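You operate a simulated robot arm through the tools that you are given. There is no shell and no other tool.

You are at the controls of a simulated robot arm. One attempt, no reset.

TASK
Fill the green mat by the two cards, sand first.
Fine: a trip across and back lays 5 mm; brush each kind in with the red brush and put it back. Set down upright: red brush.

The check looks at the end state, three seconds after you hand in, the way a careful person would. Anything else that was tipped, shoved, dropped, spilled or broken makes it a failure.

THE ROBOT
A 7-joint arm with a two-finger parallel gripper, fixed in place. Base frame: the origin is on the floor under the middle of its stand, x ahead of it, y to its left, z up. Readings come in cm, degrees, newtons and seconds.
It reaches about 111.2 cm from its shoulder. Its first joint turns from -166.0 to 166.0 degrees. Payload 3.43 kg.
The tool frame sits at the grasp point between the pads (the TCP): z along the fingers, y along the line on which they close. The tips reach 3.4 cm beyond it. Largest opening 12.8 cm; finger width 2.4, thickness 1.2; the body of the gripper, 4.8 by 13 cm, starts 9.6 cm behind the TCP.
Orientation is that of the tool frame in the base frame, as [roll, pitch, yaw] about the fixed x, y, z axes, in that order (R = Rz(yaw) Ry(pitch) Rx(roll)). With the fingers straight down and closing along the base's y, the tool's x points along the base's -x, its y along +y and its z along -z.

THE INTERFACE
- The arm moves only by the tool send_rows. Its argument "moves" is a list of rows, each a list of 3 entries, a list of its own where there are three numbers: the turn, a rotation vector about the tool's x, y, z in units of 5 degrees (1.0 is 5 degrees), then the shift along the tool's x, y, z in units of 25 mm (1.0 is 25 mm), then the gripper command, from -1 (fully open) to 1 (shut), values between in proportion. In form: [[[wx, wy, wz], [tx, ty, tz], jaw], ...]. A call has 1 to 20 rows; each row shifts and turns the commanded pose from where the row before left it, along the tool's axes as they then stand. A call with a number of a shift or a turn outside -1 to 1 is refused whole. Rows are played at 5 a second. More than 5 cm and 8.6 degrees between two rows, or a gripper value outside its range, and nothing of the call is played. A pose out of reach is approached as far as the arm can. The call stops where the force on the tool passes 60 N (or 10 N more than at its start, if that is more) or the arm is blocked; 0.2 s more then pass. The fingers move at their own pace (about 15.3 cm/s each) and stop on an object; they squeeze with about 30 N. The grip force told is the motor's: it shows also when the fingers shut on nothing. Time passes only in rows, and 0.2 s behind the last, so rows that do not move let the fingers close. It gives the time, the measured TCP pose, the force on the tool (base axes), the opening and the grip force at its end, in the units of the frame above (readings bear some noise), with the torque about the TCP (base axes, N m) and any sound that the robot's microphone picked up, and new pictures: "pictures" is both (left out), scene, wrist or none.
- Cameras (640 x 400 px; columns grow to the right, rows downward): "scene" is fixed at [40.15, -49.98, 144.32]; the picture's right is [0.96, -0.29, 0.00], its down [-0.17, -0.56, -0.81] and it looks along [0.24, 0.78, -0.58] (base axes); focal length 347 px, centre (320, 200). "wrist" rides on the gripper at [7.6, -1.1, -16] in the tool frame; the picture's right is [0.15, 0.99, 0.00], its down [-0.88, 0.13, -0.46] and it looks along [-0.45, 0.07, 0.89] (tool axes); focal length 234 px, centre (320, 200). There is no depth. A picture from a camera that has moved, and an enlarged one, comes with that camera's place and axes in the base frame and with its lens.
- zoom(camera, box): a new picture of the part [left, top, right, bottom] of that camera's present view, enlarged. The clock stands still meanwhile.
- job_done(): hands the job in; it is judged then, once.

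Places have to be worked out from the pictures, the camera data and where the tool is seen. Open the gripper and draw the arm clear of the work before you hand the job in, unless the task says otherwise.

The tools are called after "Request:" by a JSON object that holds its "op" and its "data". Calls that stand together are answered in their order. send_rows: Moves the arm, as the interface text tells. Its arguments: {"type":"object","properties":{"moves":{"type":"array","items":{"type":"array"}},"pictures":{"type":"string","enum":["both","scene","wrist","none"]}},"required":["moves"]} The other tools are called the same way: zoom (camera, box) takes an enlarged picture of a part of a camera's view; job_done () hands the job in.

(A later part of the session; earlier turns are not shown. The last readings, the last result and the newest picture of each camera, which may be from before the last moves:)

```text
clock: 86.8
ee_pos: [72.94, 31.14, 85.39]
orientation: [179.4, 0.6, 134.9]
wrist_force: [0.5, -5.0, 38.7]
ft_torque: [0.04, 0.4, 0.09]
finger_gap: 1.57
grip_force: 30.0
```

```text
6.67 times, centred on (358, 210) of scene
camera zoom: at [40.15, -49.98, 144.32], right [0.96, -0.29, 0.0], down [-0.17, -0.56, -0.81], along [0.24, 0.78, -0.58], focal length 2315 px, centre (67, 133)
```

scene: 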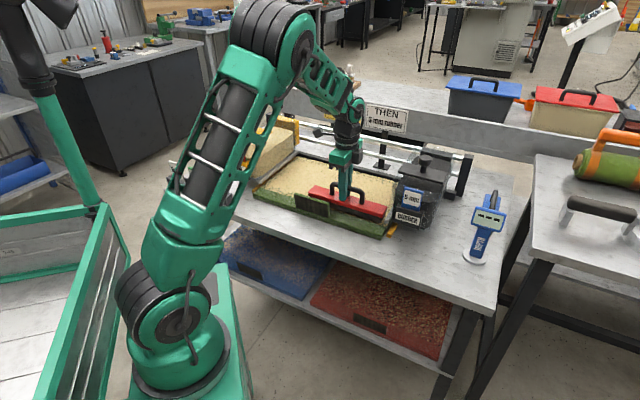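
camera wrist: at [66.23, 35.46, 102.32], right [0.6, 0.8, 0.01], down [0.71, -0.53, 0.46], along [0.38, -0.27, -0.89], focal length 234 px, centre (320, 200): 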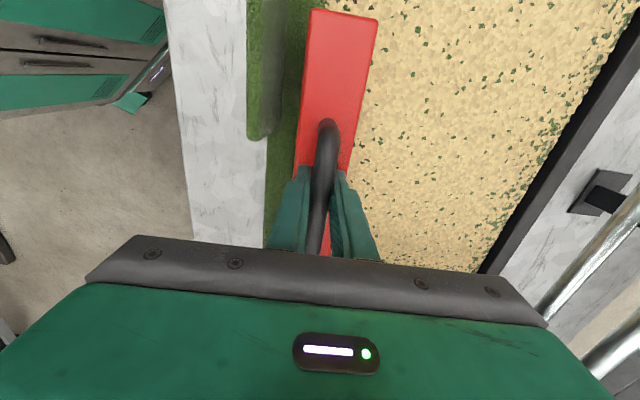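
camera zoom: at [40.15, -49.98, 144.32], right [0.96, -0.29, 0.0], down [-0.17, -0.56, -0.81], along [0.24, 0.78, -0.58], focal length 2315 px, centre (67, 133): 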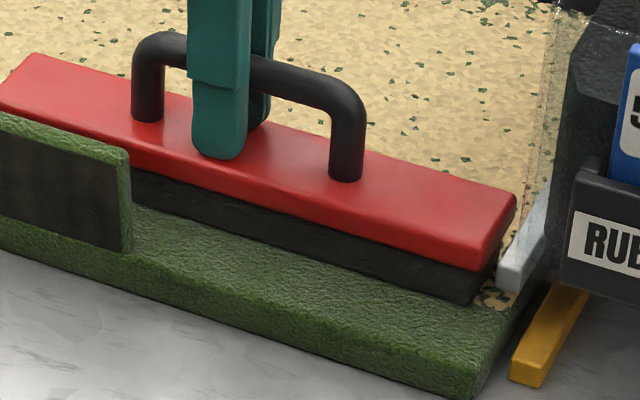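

The brush has touched the mat (about 40 N for 3 mm of overtravel). I'll back off 2.3 mm to a light press and begin the first stroke with a short 5 cm segment.

Request:
{"op": "send_rows", "data": {"moves": [[[0, 0, 0], [0, 0, -0.092], 1], [[0, 0, 0], [0, 0.15, 0], 1], [[0, 0, 0], [0, 0.3, 0], 1], [[0, 0, 0], [0, 0.4, 0], 1], [[0, 0, 0], [0, 0.4, 0], 1], [[0, 0, 0], [0, 0.4, 0], 1], [[0, 0, 0], [0, 0.35, 0], 1]]}}

Request:
{"op": "zoom", "data": {"camera": "scene", "box": [270, 140, 462, 260]}}

```text
clock: 88.4
ee_pos: [76.21, 34.64, 85.4]
orientation: [179.6, 0.5, 134.9]
wrist_force: [-2.5, -1.5, 3.9]
ft_torque: [0.09, 0.14, 0.09]
finger_gap: 1.53
grip_force: 29.7
camera wrist: at [69.75, 39.07, 101.19], right [0.6, 0.8, 0.01], down [0.71, -0.53, 0.46], along [0.38, -0.27, -0.89], focal length 234 px, centre (320, 200)
```

scene: 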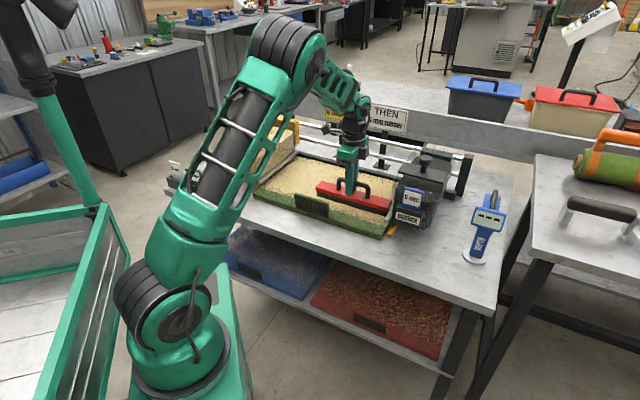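
wrist: 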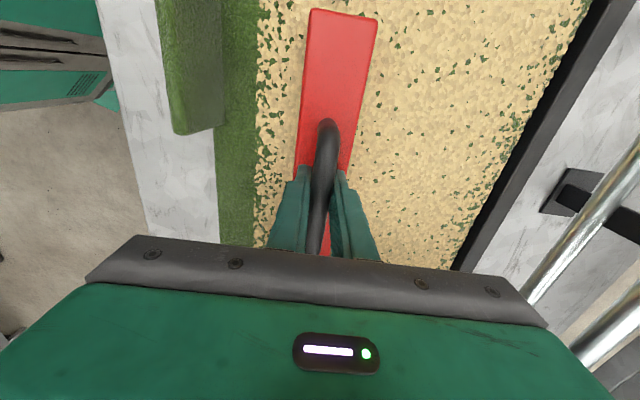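

```text
3.33 times, centred on (366, 200) of scene
camera zoom: at [40.15, -49.98, 144.32], right [0.96, -0.29, 0.0], down [-0.17, -0.56, -0.81], along [0.24, 0.78, -0.58], focal length 1157 px, centre (167, 200)
```

zoom: 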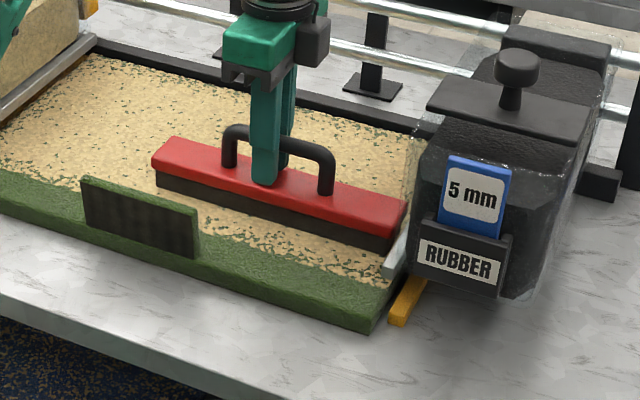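

The stroke is working: about 7 N of press, 3 N of drag, and the brush stays level. I'll continue toward the back.

Request:
{"op": "send_rows", "data": {"moves": [[[0, 0, 0], [0, 0.3, 0], 1], [[0, 0, 0], [0, 0.4, 0], 1], [[0, 0, 0], [0, 0.4, 0], 1], [[0, 0, 0], [0, 0.4, 0], 1], [[0, 0, 0], [0, 0.4, 0], 1], [[0, 0, 0], [0, 0.4, 0], 1], [[0, 0, 0], [0, 0.4, 0], 1], [[0, 0, 0], [0, 0.4, 0], 1]]}}

Request:
{"op": "zoom", "data": {"camera": "scene", "box": [270, 140, 462, 260]}}

```text
clock: 90.2
ee_pos: [81.66, 39.97, 85.54]
orientation: [179.5, 0.4, 134.9]
wrist_force: [0.1, -0.8, -2.7]
ft_torque: [0.04, 0.0, -0.03]
finger_gap: 1.55
grip_force: 29.6
camera wrist: at [75.23, 44.46, 101.23], right [0.6, 0.8, 0.01], down [0.71, -0.53, 0.46], along [0.38, -0.27, -0.89], focal length 234 px, centre (320, 200)
```

scene: 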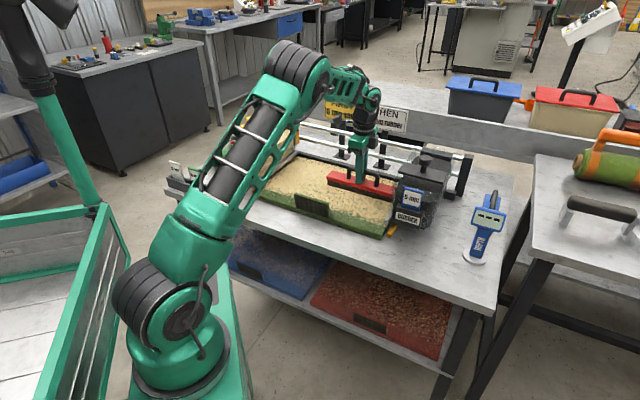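
wrist: 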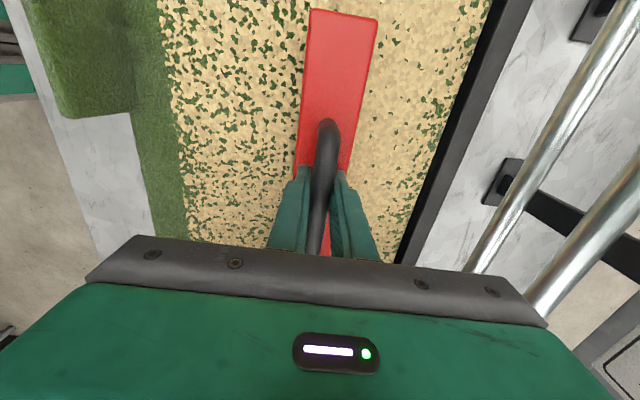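

```text
3.33 times, centred on (366, 200) of scene
camera zoom: at [40.15, -49.98, 144.32], right [0.96, -0.29, 0.0], down [-0.17, -0.56, -0.81], along [0.24, 0.78, -0.58], focal length 1157 px, centre (167, 200)
```

zoom: 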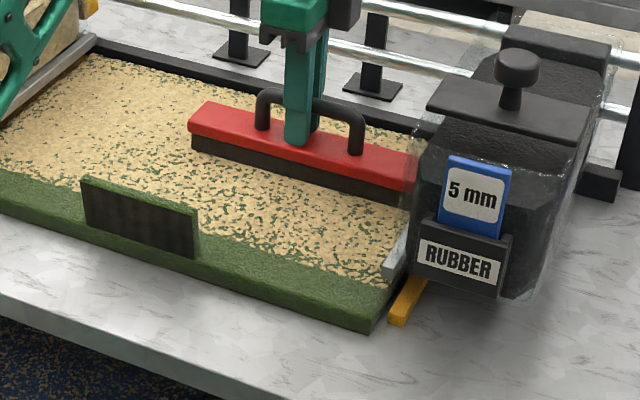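

The brushing visibly works: green tufts show through where it swept. The arm has drifted up 1-2 mm and lost contact here, so I'll lower 2 mm, go back a little and then continue.

Request:
{"op": "send_rows", "data": {"moves": [[[0, 0, 0], [0, -0.4, 0.04], 1], [[0, 0, 0], [0, -0.4, 0.04], 1], [[0, 0, 0], [0, -0.4, 0], 1], [[0, 0, 0], [0, 0.4, 0], 1], [[0, 0, 0], [0, 0.4, 0], 1], [[0, 0, 0], [0, 0.4, 0], 1]], "pictures": "none"}}

```text
clock: 91.6
ee_pos: [81.58, 39.98, 85.43]
orientation: [179.4, 0.4, 135.1]
wrist_force: [-9.7, -9.3, 28.3]
ft_torque: [0.16, 0.68, 0.07]
finger_gap: 1.54
grip_force: 29.9
```

The press is now about 30 N, so I'll raise 1.4 mm and continue to the back edge.

Request:
{"op": "send_rows", "data": {"moves": [[[0, 0, 0], [0, 0.1, -0.055], 1], [[0, 0, 0], [0, 0.4, 0], 1], [[0, 0, 0], [0, 0.4, 0], 1], [[0, 0, 0], [0, 0.4, 0.01], 1], [[0, 0, 0], [0, 0.4, 0.01], 1]], "pictures": "wrist"}}

```text
clock: 92.8
ee_pos: [84.75, 43.0, 85.49]
orientation: [179.6, 0.4, 135.1]
wrist_force: [-0.4, -2.0, 3.3]
ft_torque: [0.14, 0.15, 0.05]
finger_gap: 1.55
grip_force: 30.2
camera wrist: at [78.29, 47.52, 101.2], right [0.6, 0.8, 0.01], down [0.71, -0.53, 0.46], along [0.38, -0.27, -0.89], focal length 234 px, centre (320, 200)
```

wrist: 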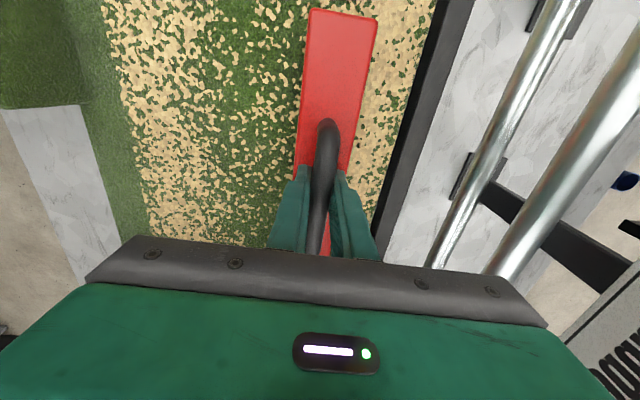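

The zones brushed more than once turn clearly greener as the sand sinks in, so I'll make several passes. I'm finishing to the back edge, about 4 cm more, with slightly more press.

Request:
{"op": "send_rows", "data": {"moves": [[[0, 0, 0], [0, 0.3, 0.02], 1], [[0, 0, 0], [0, 0.4, 0.01], 1], [[0, 0, 0], [0, 0.4, 0.01], 1], [[0, 0, 0], [0, 0.4, 0.01], 1], [[0, 0, 0], [0, 0.15, 0], 1]]}}

Request:
{"op": "zoom", "data": {"camera": "scene", "box": [270, 140, 462, 260]}}

```text
clock: 94.0
ee_pos: [87.71, 46.05, 85.41]
orientation: [179.5, 0.5, 135.1]
wrist_force: [-2.3, -0.9, 3.8]
ft_torque: [0.28, 0.29, 0.12]
finger_gap: 1.6
grip_force: 29.9
camera wrist: at [81.23, 50.59, 101.19], right [0.59, 0.8, 0.01], down [0.71, -0.53, 0.46], along [0.38, -0.27, -0.89], focal length 234 px, centre (320, 200)
```

scene: 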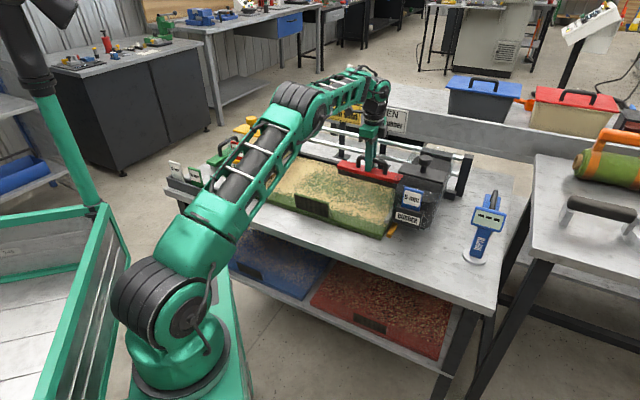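
wrist: 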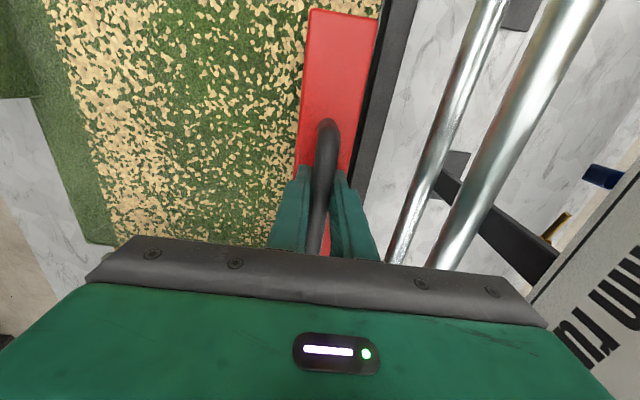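

```text
3.33 times, centred on (366, 200) of scene
camera zoom: at [40.15, -49.98, 144.32], right [0.96, -0.29, 0.0], down [-0.17, -0.56, -0.81], along [0.24, 0.78, -0.58], focal length 1157 px, centre (167, 200)
```

zoom: 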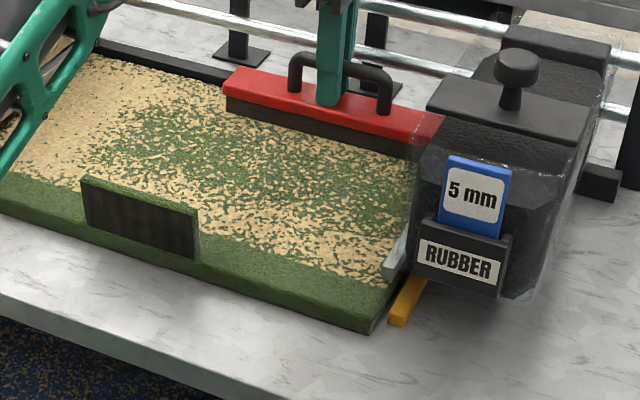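

The brushing takes effect broadly. The height drift matches the tool's 0.5° tilt (about 0.12 mm per cm), so I'll compensate for it and stroke back to the front with about 10 N.

Request:
{"op": "send_rows", "data": {"moves": [[[0, 0, 0], [0, -0.2, 0.01], 1], [[0, 0, 0], [0, -0.4, -0.0048], 1], [[0, 0, 0], [0, -0.4, -0.0048], 1], [[0, 0, 0], [0, -0.4, -0.0048], 1], [[0, 0, 0], [0, -0.4, -0.0048], 1], [[0, 0, 0], [0, -0.4, -0.0048], 1], [[0, 0, 0], [0, -0.4, -0.0048], 1], [[0, 0, 0], [0, -0.4, -0.0048], 1], [[0, 0, 0], [0, -0.4, -0.0048], 1], [[0, 0, 0], [0, -0.4, -0.0048], 1], [[0, 0, 0], [0, -0.4, -0.0048], 1]], "pictures": "wrist"}}

```text
clock: 96.4
ee_pos: [80.19, 38.48, 85.38]
orientation: [179.4, 0.5, 135.0]
wrist_force: [2.8, 2.7, 8.9]
ft_torque: [0.02, 0.07, 0.03]
finger_gap: 1.55
grip_force: 29.9
camera wrist: at [73.7, 43.1, 101.2], right [0.6, 0.8, 0.01], down [0.71, -0.53, 0.46], along [0.38, -0.27, -0.89], focal length 234 px, centre (320, 200)
```

wrist: 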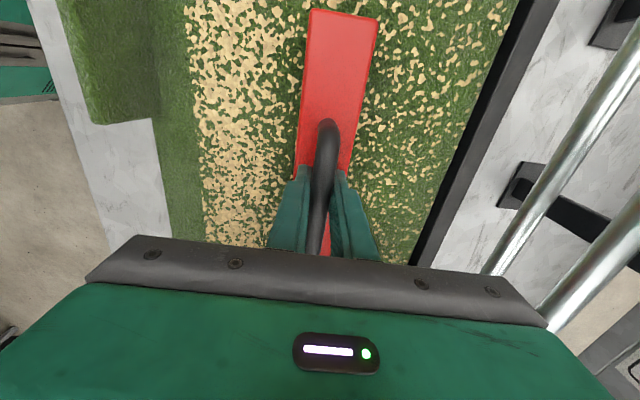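

Press is holding at about 12 N and both passes are working the sand in. I'll continue the stroke to the front.

Request:
{"op": "send_rows", "data": {"moves": [[[0, 0, 0], [0, -0.4, -0.0048], 1], [[0, 0, 0], [0, -0.4, -0.0048], 1], [[0, 0, 0], [0, -0.4, -0.0048], 1], [[0, 0, 0], [0, -0.4, -0.0048], 1], [[0, 0, 0], [0, -0.4, -0.0048], 1], [[0, 0, 0], [0, -0.4, -0.0048], 1], [[0, 0, 0], [0, -0.4, -0.0048], 1], [[0, 0, 0], [0, -0.4, -0.0048], 1], [[0, 0, 0], [0, -0.4, -0.0048], 1], [[0, 0, 0], [0, -0.4, -0.0048], 1]]}}

Request:
{"op": "zoom", "data": {"camera": "scene", "box": [240, 140, 432, 260]}}

```text
clock: 98.6
ee_pos: [73.09, 31.4, 85.39]
orientation: [179.4, 0.5, 135.0]
wrist_force: [7.2, 7.1, 28.6]
ft_torque: [0.18, 0.15, -0.02]
finger_gap: 1.57
grip_force: 29.6
camera wrist: at [66.69, 35.93, 101.2], right [0.6, 0.8, 0.01], down [0.71, -0.53, 0.47], along [0.38, -0.27, -0.89], focal length 234 px, centre (320, 200)
```

scene: 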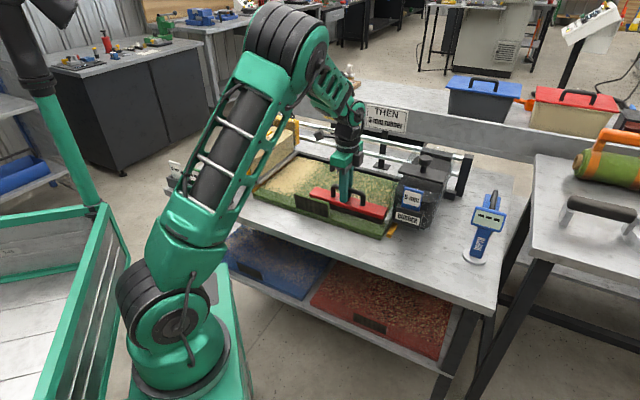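
wrist: 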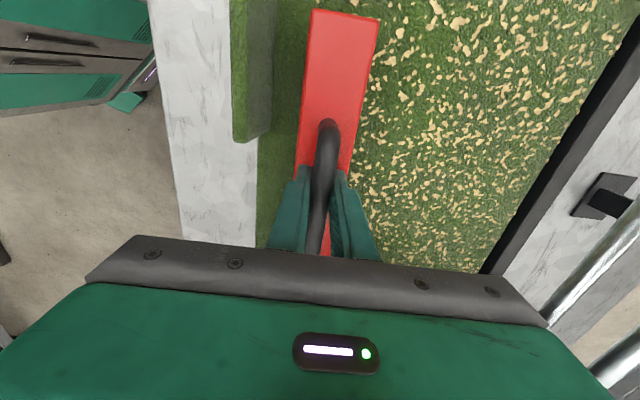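

```text
3.33 times, centred on (336, 200) of scene
camera zoom: at [40.15, -49.98, 144.32], right [0.96, -0.29, 0.0], down [-0.17, -0.56, -0.81], along [0.24, 0.78, -0.58], focal length 1157 px, centre (267, 200)
```

zoom: 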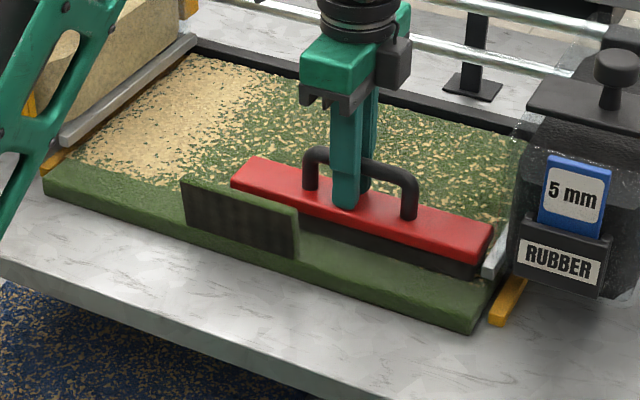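

The right side is mostly worked in after one round trip. I'll ease the press to about 14 N and make one more pass to the back on this lane.

Request:
{"op": "send_rows", "data": {"moves": [[[0, 0, 0], [0, 0.1, -0.05], 1], [[0, 0, 0], [0, 0.4, 0.0048], 1], [[0, 0, 0], [0, 0.43, 0.0048], 1], [[0, 0, 0], [0, 0.43, 0.0048], 1], [[0, 0, 0], [0, 0.43, 0.0048], 1], [[0, 0, 0], [0, 0.43, 0.0048], 1], [[0, 0, 0], [0, 0.43, 0.0048], 1], [[0, 0, 0], [0, 0.43, 0.0048], 1], [[0, 0, 0], [0, 0.43, 0.0048], 1], [[0, 0, 0], [0, 0.43, 0.0048], 1], [[0, 0, 0], [0, 0.43, 0.0048], 1], [[0, 0, 0], [0, 0.43, 0.0048], 1], [[0, 0, 0], [0, 0.43, 0.0048], 1], [[0, 0, 0], [0, 0.43, 0.0048], 1], [[0, 0, 0], [0, 0.43, 0.0048], 1], [[0, 0, 0], [0, 0.43, 0.0048], 1], [[0, 0, 0], [0, 0.43, 0.0048], 1], [[0, 0, 0], [0, 0.43, 0.0048], 1], [[0, 0, 0], [0, 0.43, 0.0048], 1], [[0, 0, 0], [0, 0.4, 0.0048], 1]]}}

Request:
{"op": "zoom", "data": {"camera": "scene", "box": [240, 140, 432, 260]}}

```text
clock: 102.8
ee_pos: [87.72, 46.18, 85.44]
orientation: [179.7, 0.5, 135.0]
wrist_force: [-0.6, 0.1, -2.4]
ft_torque: [0.0, 0.0, 0.01]
finger_gap: 1.57
grip_force: 30.4
camera wrist: at [81.37, 50.66, 101.25], right [0.6, 0.8, 0.01], down [0.71, -0.53, 0.46], along [0.38, -0.27, -0.89], focal length 234 px, centre (320, 200)
```

scene: 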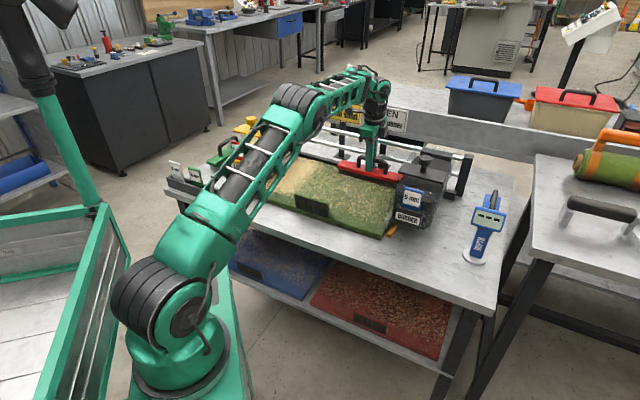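
wrist: 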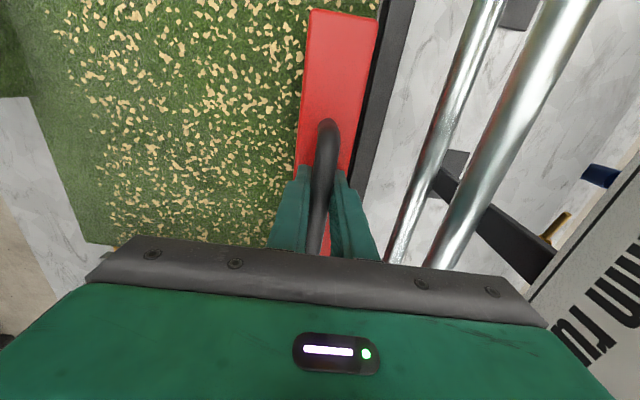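

```text
3.33 times, centred on (336, 200) of scene
camera zoom: at [40.15, -49.98, 144.32], right [0.96, -0.29, 0.0], down [-0.17, -0.56, -0.81], along [0.24, 0.78, -0.58], focal length 1157 px, centre (267, 200)
```

zoom: 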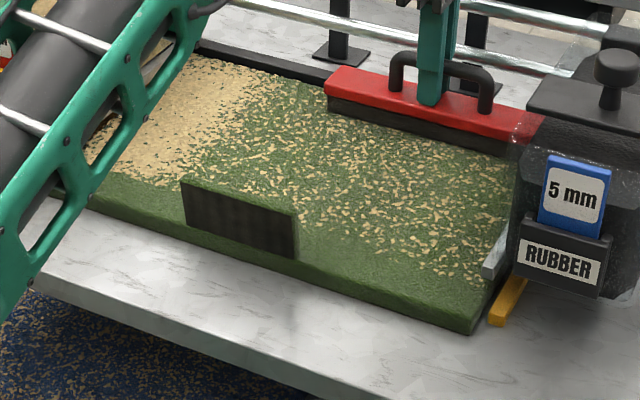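

Contact faded toward the back on that pass. I'll restore the press (+1.3 mm) and stroke back to the front, easing off slightly near the end.

Request:
{"op": "send_rows", "data": {"moves": [[[0, 0, 0], [0, 0, 0.05], 1], [[0, 0, 0], [0, -0.4, -0.0048], 1], [[0, 0, 0], [0, -0.43, -0.0048], 1], [[0, 0, 0], [0, -0.43, -0.0048], 1], [[0, 0, 0], [0, -0.43, -0.0048], 1], [[0, 0, 0], [0, -0.43, -0.0048], 1], [[0, 0, 0], [0, -0.43, -0.0048], 1], [[0, 0, 0], [0, -0.43, -0.0048], 1], [[0, 0, 0], [0, -0.43, -0.0048], 1], [[0, 0, 0], [0, -0.43, -0.0048], 1], [[0, 0, 0], [0, -0.43, -0.0048], 1], [[0, 0, 0], [0, -0.43, -0.0048], 1], [[0, 0, 0], [0, -0.43, -0.008], 1], [[0, 0, 0], [0, -0.43, -0.01], 1], [[0, 0, 0], [0, -0.43, -0.01], 1], [[0, 0, 0], [0, -0.43, -0.01], 1], [[0, 0, 0], [0, -0.43, -0.01], 1], [[0, 0, 0], [0, -0.43, -0.01], 1], [[0, 0, 0], [0, -0.43, -0.01], 1], [[0, 0, 0], [0, -0.4, -0.01], 1]]}}

Request:
{"op": "zoom", "data": {"camera": "scene", "box": [240, 140, 432, 260]}}

```text
clock: 107.0
ee_pos: [73.29, 31.57, 85.34]
orientation: [179.8, 0.5, 135.1]
wrist_force: [1.7, 1.8, 7.1]
ft_torque: [-0.27, -0.1, 0.18]
finger_gap: 1.56
grip_force: 30.3
camera wrist: at [66.91, 36.05, 101.22], right [0.6, 0.8, 0.0], down [0.71, -0.53, 0.46], along [0.37, -0.27, -0.89], focal length 234 px, centre (320, 200)
```

scene: 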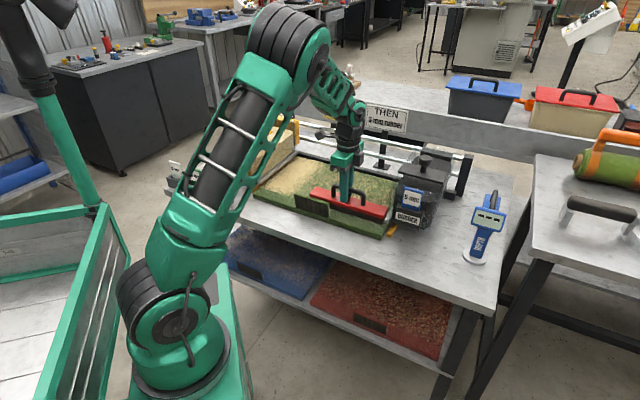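
wrist: 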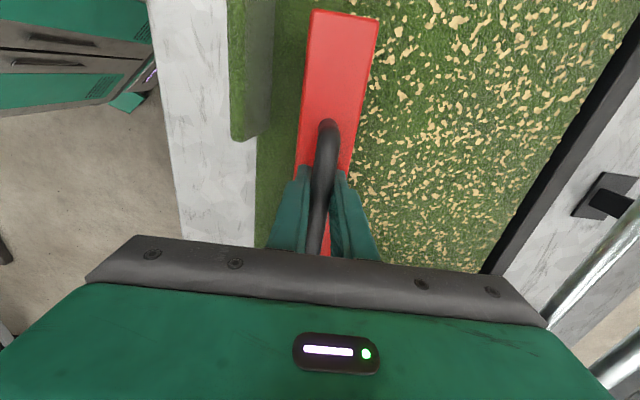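

```text
3.33 times, centred on (336, 200) of scene
camera zoom: at [40.15, -49.98, 144.32], right [0.96, -0.29, 0.0], down [-0.17, -0.56, -0.81], along [0.24, 0.78, -0.58], focal length 1157 px, centre (267, 200)
```

zoom: 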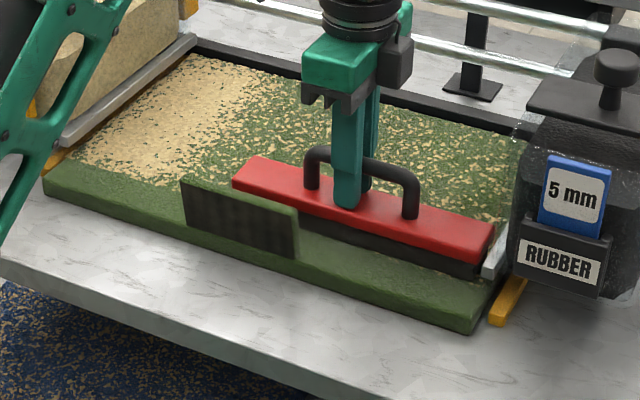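

The right lane is worked in and the appearance has stopped changing. I'll lift 2 cm and shift 17.5 cm left to the second lane, keeping about 1 cm clear of the sand hopper.

Request:
{"op": "send_rows", "data": {"moves": [[[0, 0, 0], [0, 0, -0.3], 1], [[0, 0, 0], [0, 0, -0.5], 1], [[0, 0, 0], [0.5, 0, 0], 1], [[0, 0, 0], [0.8, 0, 0], 1], [[0, 0, 0], [0.9, 0, 0], 1], [[0, 0, 0], [0.9, 0, 0], 1], [[0, 0, 0], [0.9, 0, 0], 1], [[0, 0, 0], [0.9, 0, 0], 1], [[0, 0, 0], [0.9, 0, 0], 1], [[0, 0, 0], [0.8, 0, 0], 1], [[0, 0, 0], [0.4, 0, 0], 1], [[0, 0, 0], [0, 0, 0], 1]]}}

Request:
{"op": "zoom", "data": {"camera": "scene", "box": [230, 130, 390, 230]}}

```text
clock: 109.6
ee_pos: [60.72, 44.1, 87.27]
orientation: [179.5, 0.5, 135.1]
wrist_force: [0.8, -0.3, -2.6]
ft_torque: [0.03, -0.01, 0.02]
finger_gap: 1.55
grip_force: 29.8
camera wrist: at [54.39, 48.57, 103.07], right [0.6, 0.8, 0.01], down [0.71, -0.53, 0.46], along [0.38, -0.27, -0.89], focal length 234 px, centre (320, 200)
```

scene: 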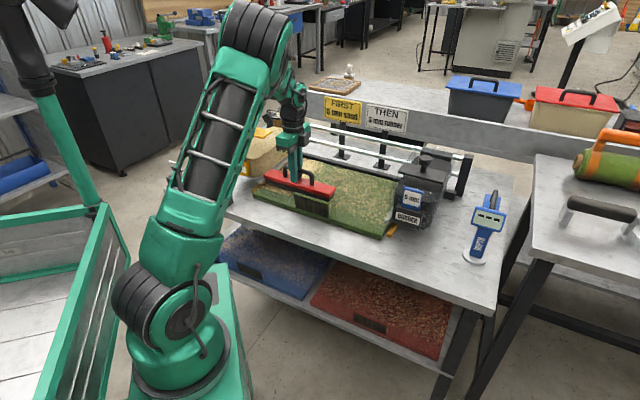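
wrist: 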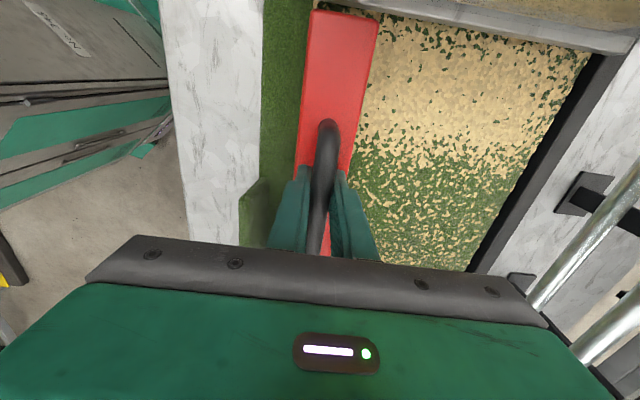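

```text
4.00 times, centred on (310, 180) of scene
camera zoom: at [40.15, -49.98, 144.32], right [0.96, -0.29, 0.0], down [-0.17, -0.56, -0.81], along [0.24, 0.78, -0.58], focal length 1389 px, centre (360, 280)
```

zoom: 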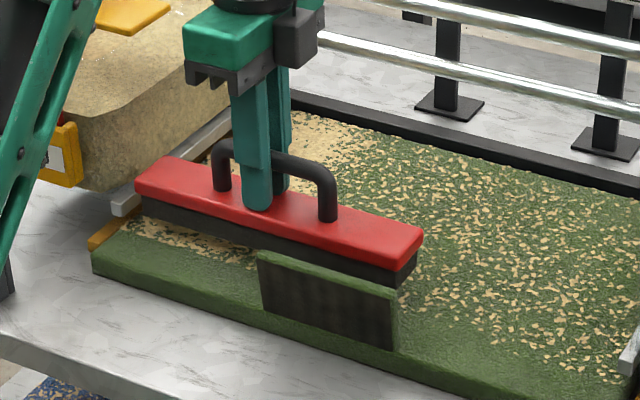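

The brush clears the sand blade by about 1.5 cm. I'll lower onto the mat in the left lane in small steps.

Request:
{"op": "send_rows", "data": {"moves": [[[0, 0, 0], [0, 0, 0.3], 1], [[0, 0, 0], [0, 0, 0.25], 1], [[0, 0, 0], [0, 0, 0.08], 1], [[0, 0, 0], [0, 0, 0.04], 1], [[0, 0, 0], [0, 0, 0], 1]], "pictures": "none"}}

```text
clock: 110.8
ee_pos: [60.85, 43.91, 85.65]
orientation: [179.5, 0.5, 135.0]
wrist_force: [0.7, 0.4, -2.7]
ft_torque: [0.03, 0.01, -0.02]
finger_gap: 1.55
grip_force: 30.0
```

Request:
{"op": "send_rows", "data": {"moves": [[[0, 0, 0], [0, 0, 0.04], 1], [[0, 0, 0], [0, 0, 0.04], 1], [[0, 0, 0], [0, 0, 0.04], 1], [[0, 0, 0], [0, 0, 0], 1]], "pictures": "none"}}

```text
clock: 111.8
ee_pos: [60.95, 43.87, 85.46]
orientation: [179.4, 0.5, 134.9]
wrist_force: [1.5, -1.1, 13.6]
ft_torque: [-0.3, 0.33, 0.1]
finger_gap: 1.57
grip_force: 30.3
```

Press is about 16 N. I'll stroke toward the back, checking the force midway.

Request:
{"op": "send_rows", "data": {"moves": [[[0, 0, 0], [0, 0.3, 0.007], 1], [[0, 0, 0], [0, 0.43, 0.0095], 1], [[0, 0, 0], [0, 0.43, 0.0095], 1], [[0, 0, 0], [0, 0.43, 0.0095], 1], [[0, 0, 0], [0, 0.43, 0.0095], 1], [[0, 0, 0], [0, 0.43, 0.0095], 1], [[0, 0, 0], [0, 0.43, 0.0095], 1], [[0, 0, 0], [0, 0.43, 0.0095], 1], [[0, 0, 0], [0, 0.43, 0.0095], 1], [[0, 0, 0], [0, 0.43, 0.0095], 1]], "pictures": "wrist"}}

```text
clock: 114.0
ee_pos: [68.24, 51.33, 85.35]
orientation: [179.5, 0.5, 135.0]
wrist_force: [-11.5, -9.4, 33.8]
ft_torque: [0.03, 0.59, -0.13]
finger_gap: 1.57
grip_force: 29.3
camera wrist: at [61.77, 55.92, 101.17], right [0.6, 0.8, 0.01], down [0.71, -0.53, 0.46], along [0.38, -0.27, -0.89], focal length 234 px, centre (320, 200)
```

wrist: 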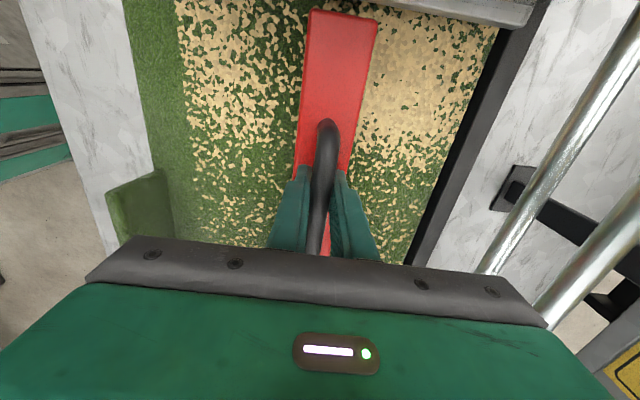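

Press has risen to about 36 N, so I'll ease off 1.3 mm and carry on to the back.

Request:
{"op": "send_rows", "data": {"moves": [[[0, 0, 0], [0, 0.2, -0.055], 1], [[0, 0, 0], [0, 0.4, 0.005], 1], [[0, 0, 0], [0, 0.4, 0.005], 1], [[0, 0, 0], [0, 0.4, 0.005], 1], [[0, 0, 0], [0, 0.4, 0.005], 1], [[0, 0, 0], [0, 0.4, 0.005], 1]], "pictures": "none"}}

```text
clock: 115.4
ee_pos: [72.12, 55.43, 85.34]
orientation: [179.5, 0.5, 135.0]
wrist_force: [-4.8, -5.6, 16.2]
ft_torque: [0.18, 0.37, 0.09]
finger_gap: 1.57
grip_force: 29.7
```

Press is good at about 19 N. I'll finish the last 4 cm to the back edge.

Request:
{"op": "send_rows", "data": {"moves": [[[0, 0, 0], [0, 0.4, 0.005], 1], [[0, 0, 0], [0, 0.4, 0.005], 1], [[0, 0, 0], [0, 0.4, 0.005], 1], [[0, 0, 0], [0, 0.4, 0.005], 1], [[0, 0, 0], [0, 0.1, 0], 1]]}}

Request:
{"op": "zoom", "data": {"camera": "scene", "box": [230, 120, 422, 240]}}

```text
clock: 116.6
ee_pos: [75.21, 58.34, 85.45]
orientation: [179.5, 0.5, 135.1]
wrist_force: [-3.3, -2.2, 6.3]
ft_torque: [0.33, 0.48, 0.3]
finger_gap: 1.57
grip_force: 30.0
camera wrist: at [68.8, 62.85, 101.19], right [0.59, 0.8, 0.01], down [0.71, -0.53, 0.46], along [0.38, -0.27, -0.89], focal length 234 px, centre (320, 200)
```

scene: 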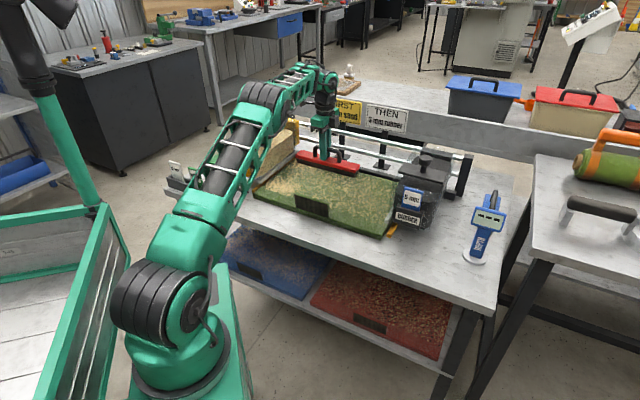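
wrist: 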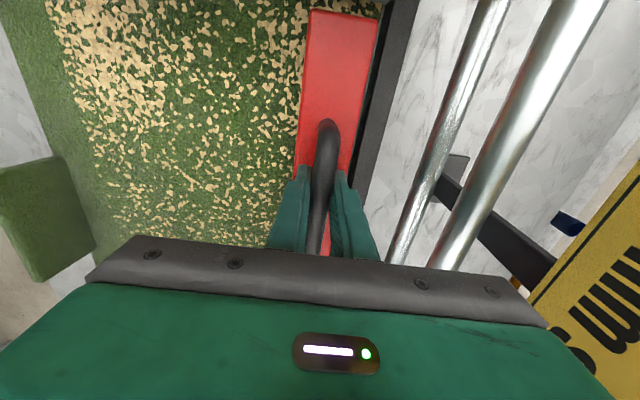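

```text
3.33 times, centred on (326, 180) of scene
camera zoom: at [40.15, -49.98, 144.32], right [0.96, -0.29, 0.0], down [-0.17, -0.56, -0.81], along [0.24, 0.78, -0.58], focal length 1157 px, centre (300, 267)
```

zoom: 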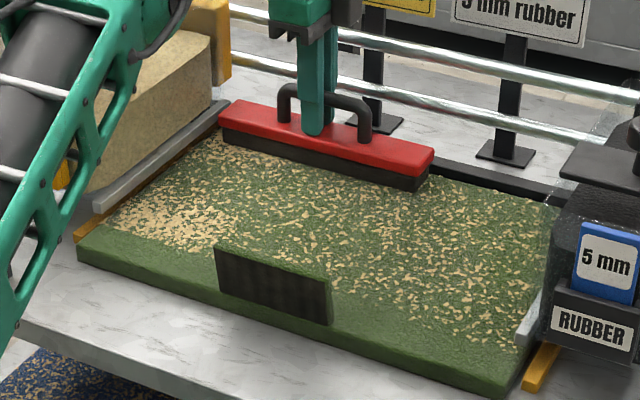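

Good progress; only the front-left part still looks lightly brushed. I'll stroke back to the front with a steady press.

Request:
{"op": "send_rows", "data": {"moves": [[[0, 0, 0], [0, -0.2, 0.03], 1], [[0, 0, 0], [0, -0.43, -0.0048], 1], [[0, 0, 0], [0, -0.43, -0.0048], 1], [[0, 0, 0], [0, -0.43, -0.0048], 1], [[0, 0, 0], [0, -0.43, -0.0048], 1], [[0, 0, 0], [0, -0.43, -0.0048], 1], [[0, 0, 0], [0, -0.43, -0.0048], 1], [[0, 0, 0], [0, -0.43, -0.0048], 1], [[0, 0, 0], [0, -0.43, -0.0048], 1], [[0, 0, 0], [0, -0.43, -0.0048], 1], [[0, 0, 0], [0, -0.43, -0.0048], 1]], "pictures": "none"}}

```text
clock: 119.0
ee_pos: [67.25, 50.37, 85.47]
orientation: [179.4, 0.4, 135.0]
wrist_force: [6.2, 6.8, 25.0]
ft_torque: [-0.4, -0.31, 0.32]
finger_gap: 1.58
grip_force: 30.4
```

Press is about 28 N. I'll continue to the front, easing slightly per row.

Request:
{"op": "send_rows", "data": {"moves": [[[0, 0, 0], [0, -0.43, -0.012], 1], [[0, 0, 0], [0, -0.43, -0.01], 1], [[0, 0, 0], [0, -0.43, -0.01], 1], [[0, 0, 0], [0, -0.43, -0.01], 1], [[0, 0, 0], [0, -0.43, -0.01], 1], [[0, 0, 0], [0, -0.43, -0.01], 1], [[0, 0, 0], [0, -0.43, -0.01], 1], [[0, 0, 0], [0, -0.43, -0.01], 1], [[0, 0, 0], [0, -0.25, -0.005], 1]]}}

Request:
{"op": "zoom", "data": {"camera": "scene", "box": [230, 120, 422, 240]}}

```text
clock: 121.0
ee_pos: [60.59, 43.78, 85.41]
orientation: [179.5, 0.6, 135.1]
wrist_force: [6.2, 6.1, 23.6]
ft_torque: [0.38, 0.28, -0.18]
finger_gap: 1.56
grip_force: 30.2
camera wrist: at [54.28, 48.23, 101.2], right [0.6, 0.8, 0.01], down [0.71, -0.53, 0.46], along [0.38, -0.27, -0.89], focal length 234 px, centre (320, 200)
```

scene: 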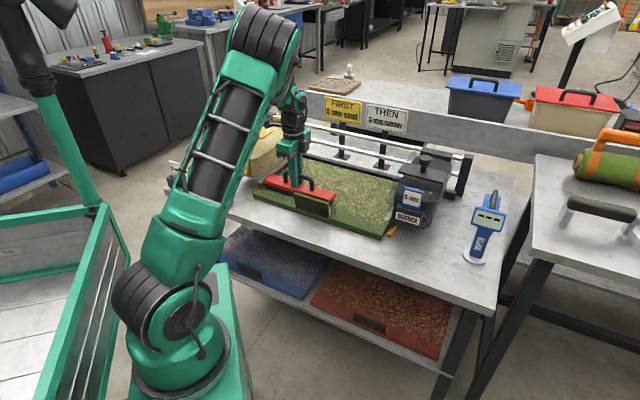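
wrist: 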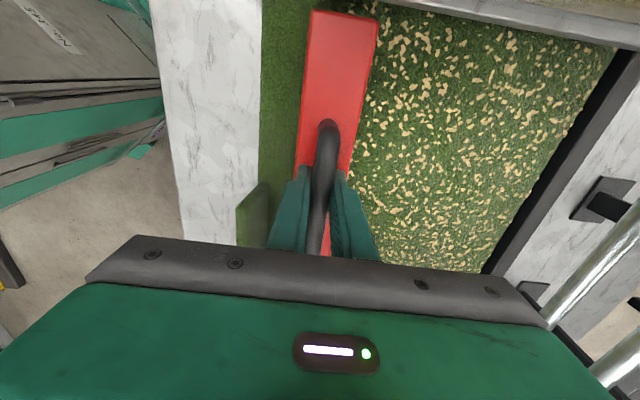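

```text
3.33 times, centred on (326, 180) of scene
camera zoom: at [40.15, -49.98, 144.32], right [0.96, -0.29, 0.0], down [-0.17, -0.56, -0.81], along [0.24, 0.78, -0.58], focal length 1157 px, centre (300, 267)
```

zoom: 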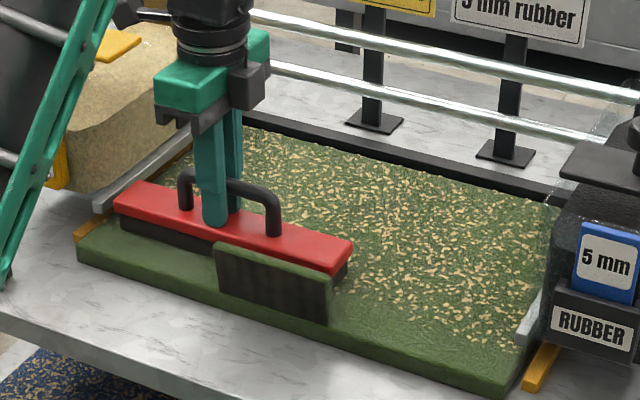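

The whole mat is now evenly worked in. I'll lift the brush, back it out to the front, and look at the mat.

Request:
{"op": "send_rows", "data": {"moves": [[[0, 0, 0], [0, 0, -0.3], 1], [[0, 0, 0], [0, 0, -0.6], 1], [[0, 0, 0], [0, 0, -0.8], 1], [[0, 0, 0], [0, 0, -0.9], 1], [[0, 0, 0], [0, 0, -0.8], 1], [[0, 0, 0], [0, 0, -0.6], 1], [[0, 0, 0], [0, -0.4, 0], 1], [[0, 0, 0], [0, -0.8, 0], 1], [[0, 0, 0], [0, -0.9, 0], 1], [[0, 0, 0], [0, -0.9, 0], 1], [[0, 0, 0], [0, -0.9, 0], 1], [[0, 0, 0], [0, -0.7, 0], 1], [[0, 0, 0], [0, -0.4, 0], 1], [[0, 0, 0], [0, 0, 0], 1]]}}

Request:
{"op": "zoom", "data": {"camera": "scene", "box": [230, 120, 422, 240]}}

Request:
{"op": "zoom", "data": {"camera": "wrist", "box": [300, 0, 640, 260]}}

```text
clock: 124.0
ee_pos: [51.71, 34.84, 95.13]
orientation: [179.5, 0.3, 135.0]
wrist_force: [-0.4, -0.4, -2.2]
ft_torque: [0.04, 0.01, 0.0]
finger_gap: 1.57
grip_force: 30.1
camera wrist: at [45.31, 39.38, 111.0], right [0.6, 0.8, 0.01], down [0.71, -0.53, 0.46], along [0.38, -0.27, -0.89], focal length 234 px, centre (320, 200)
```

scene: 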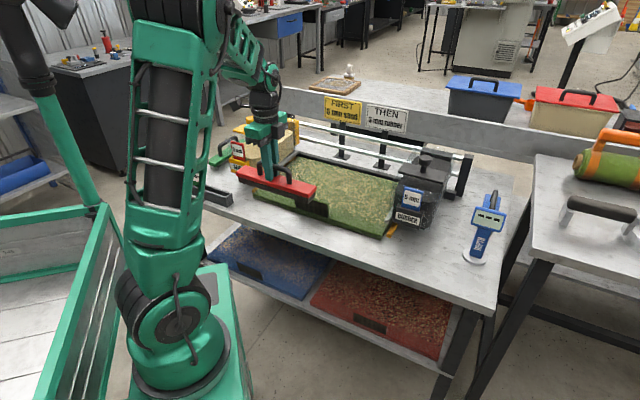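
wrist: 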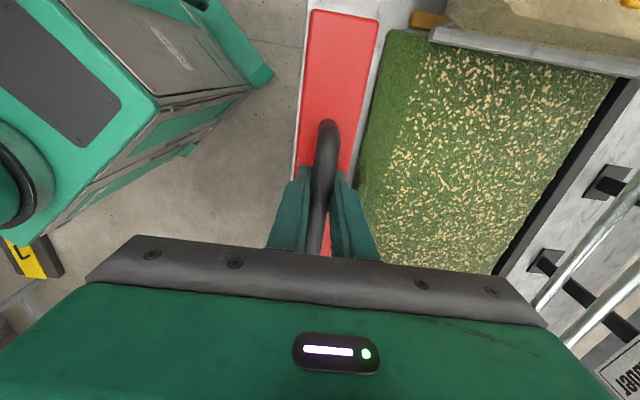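

```text
3.33 times, centred on (326, 180) of scene
camera zoom: at [40.15, -49.98, 144.32], right [0.96, -0.29, 0.0], down [-0.17, -0.56, -0.81], along [0.24, 0.78, -0.58], focal length 1157 px, centre (300, 267)
```

zoom: 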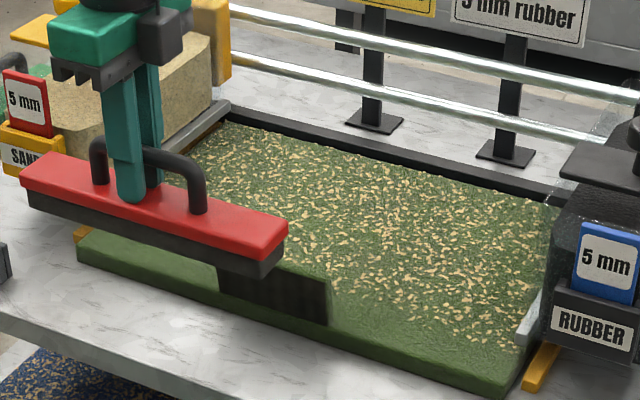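

```text
1.54 times, centred on (470, 130) of wrist
camera zoom: at [45.31, 39.38, 111.0], right [0.6, 0.8, 0.01], down [0.71, -0.53, 0.46], along [0.38, -0.27, -0.89], focal length 360 px, centre (89, 308)
```

zoom: 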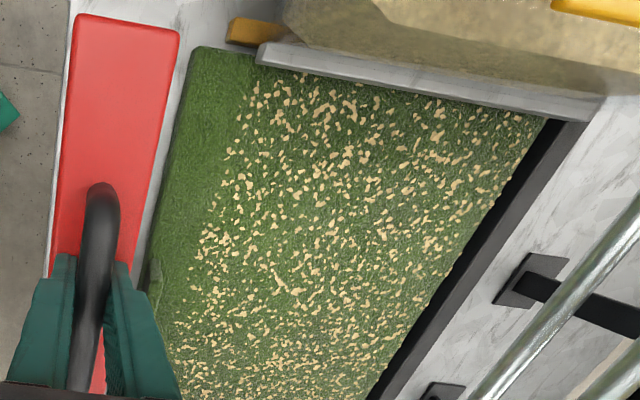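

The sand is evenly worked in over the whole mat. Now I'll carry the brush back along the front to its home spot.

Request:
{"op": "send_rows", "data": {"moves": [[[0, 0, 0], [-0.5, 0, 0], 1], [[0, 0, 0], [-0.9, 0.02, 0], 1], [[0, 0, 0], [-1, 0.02, 0], 1], [[0, 0, 0], [-1, 0.02, 0], 1], [[0, 0, 0], [-1, 0, 0], 1], [[0, 0, 0], [-1, 0, 0], 1], [[0, 0, 0], [-1, 0, 0], 1], [[0, 0, 0], [-1, 0, 0], 1], [[0, 0, 0], [-1, 0, 0], 1], [[0, 0, 0], [-1, 0, 0], 1], [[0, 0, 0], [-1, 0, 0], 1], [[0, 0, 0], [-1, 0, 0], 1], [[0, 0, 0], [-1, 0, 0], 1], [[0, 0, 0], [-1, 0, 0], 1], [[0, 0, 0], [-1, 0, 0], 1], [[0, 0, 0], [-1, 0, 0], 1], [[0, 0, 0], [-1, 0, 0], 1], [[0, 0, 0], [-1, 0, 0], 1], [[0, 0, 0], [-1, 0, 0], 1], [[0, 0, 0], [-0.5, 0, 0], 1]], "pictures": "none"}}

```text
clock: 128.2
ee_pos: [85.09, 1.62, 95.56]
orientation: [179.7, 0.4, 135.0]
wrist_force: [-0.2, 0.4, -2.6]
ft_torque: [-0.01, -0.02, 0.02]
finger_gap: 1.54
grip_force: 29.7
```

I'm at E1 59.0, with 1.26 cm more to go. I'll finish the shift and lower to about 1 cm above the table.

Request:
{"op": "send_rows", "data": {"moves": [[[0, 0, 0], [-0.3, 0, 0.3], 1], [[0, 0, 0], [-0.2, 0, 0.7], 1], [[0, 0, 0], [0, 0.01, 0.9], 1], [[0, 0, 0], [0, 0, 0.9], 1], [[0, 0, 0], [0, 0, 0.8], 1], [[0, 0, 0], [0, 0, 0.5], 1], [[0, 0, 0], [0, 0, 0.3], 1], [[0, 0, 0], [0, 0, 0], 1]]}}

Request:
{"op": "zoom", "data": {"camera": "scene", "box": [370, 220, 514, 310]}}

```text
clock: 130.0
ee_pos: [86.28, 0.7, 84.71]
orientation: [179.4, 0.5, 135.1]
wrist_force: [-0.1, -0.2, -3.0]
ft_torque: [-0.01, 0.04, -0.03]
finger_gap: 1.56
grip_force: 29.9
camera wrist: at [79.9, 5.26, 100.43], right [0.6, 0.8, 0.01], down [0.71, -0.53, 0.46], along [0.38, -0.27, -0.89], focal length 234 px, centre (320, 200)
```

scene: 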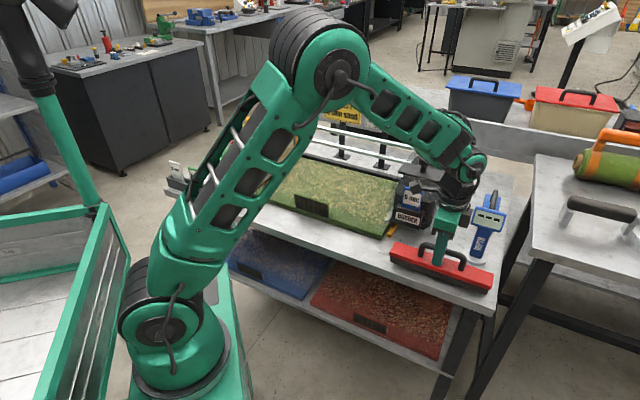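
wrist: 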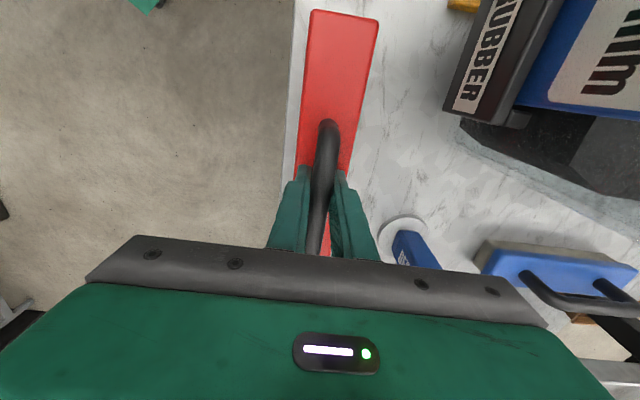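

```text
4.44 times, centred on (442, 265) of scene
camera zoom: at [40.15, -49.98, 144.32], right [0.96, -0.29, 0.0], down [-0.17, -0.56, -0.81], along [0.24, 0.78, -0.58], focal length 1543 px, centre (-222, -89)
```

zoom: 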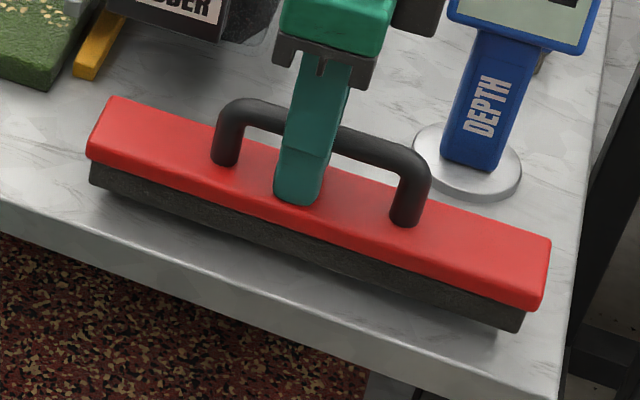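

The brush hangs about 1.3 cm above its home spot. I'll lower it in small steps until the table takes the weight.

Request:
{"op": "send_rows", "data": {"moves": [[[0, 0, 0], [0, 0, 0.2], 1], [[0, 0, 0], [0, 0, 0.16], 1], [[0, 0, 0], [0, 0, 0.08], 1], [[0, 0, 0], [0, 0, 0.04], 1], [[0, 0, 0], [0, 0, 0], 1]], "pictures": "none"}}

```text
clock: 131.2
ee_pos: [86.29, 0.6, 83.49]
orientation: [179.5, 0.5, 135.1]
wrist_force: [0.5, -1.1, -2.7]
ft_torque: [0.02, -0.02, 0.0]
finger_gap: 1.53
grip_force: 29.6
```

Request:
{"op": "send_rows", "data": {"moves": [[[0, 0, 0], [0, 0, 0.04], 1], [[0, 0, 0], [0, 0, 0.03], 1], [[0, 0, 0], [0, 0, 0], 1]], "pictures": "none"}}

```text
clock: 132.0
ee_pos: [86.45, 0.65, 83.27]
orientation: [179.4, 0.5, 135.1]
wrist_force: [0.8, 0.3, -1.9]
ft_torque: [-0.01, 0.0, 0.04]
finger_gap: 1.57
grip_force: 30.0
```

Request:
{"op": "send_rows", "data": {"moves": [[[0, 0, 0], [0, 0, 0.04], 1], [[0, 0, 0], [0, 0, 0.03], 1], [[0, 0, 0], [0, 0, 0], 1]], "pictures": "scene"}}

Request:
{"op": "zoom", "data": {"camera": "scene", "box": [370, 220, 514, 310]}}

```text
clock: 132.8
ee_pos: [86.37, 0.67, 83.32]
orientation: [179.4, 0.6, 135.0]
wrist_force: [4.7, -0.7, 10.4]
ft_torque: [0.05, 0.22, -0.07]
finger_gap: 1.55
grip_force: 29.7
```

scene: 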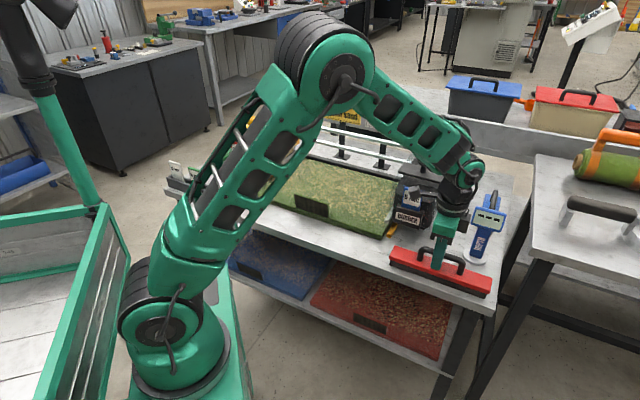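

```text
4.44 times, centred on (442, 265) of scene
camera zoom: at [40.15, -49.98, 144.32], right [0.96, -0.29, 0.0], down [-0.17, -0.56, -0.81], along [0.24, 0.78, -0.58], focal length 1543 px, centre (-222, -89)
```

zoom: 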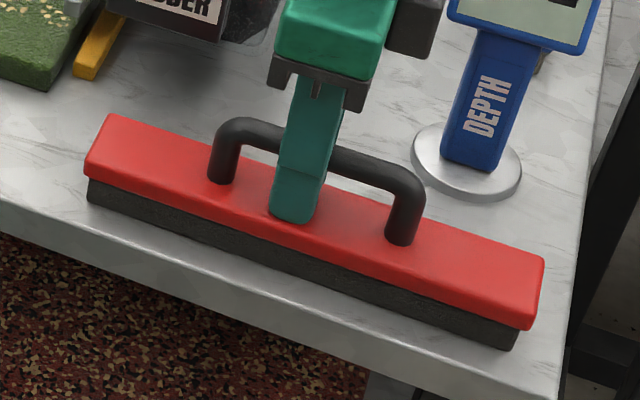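

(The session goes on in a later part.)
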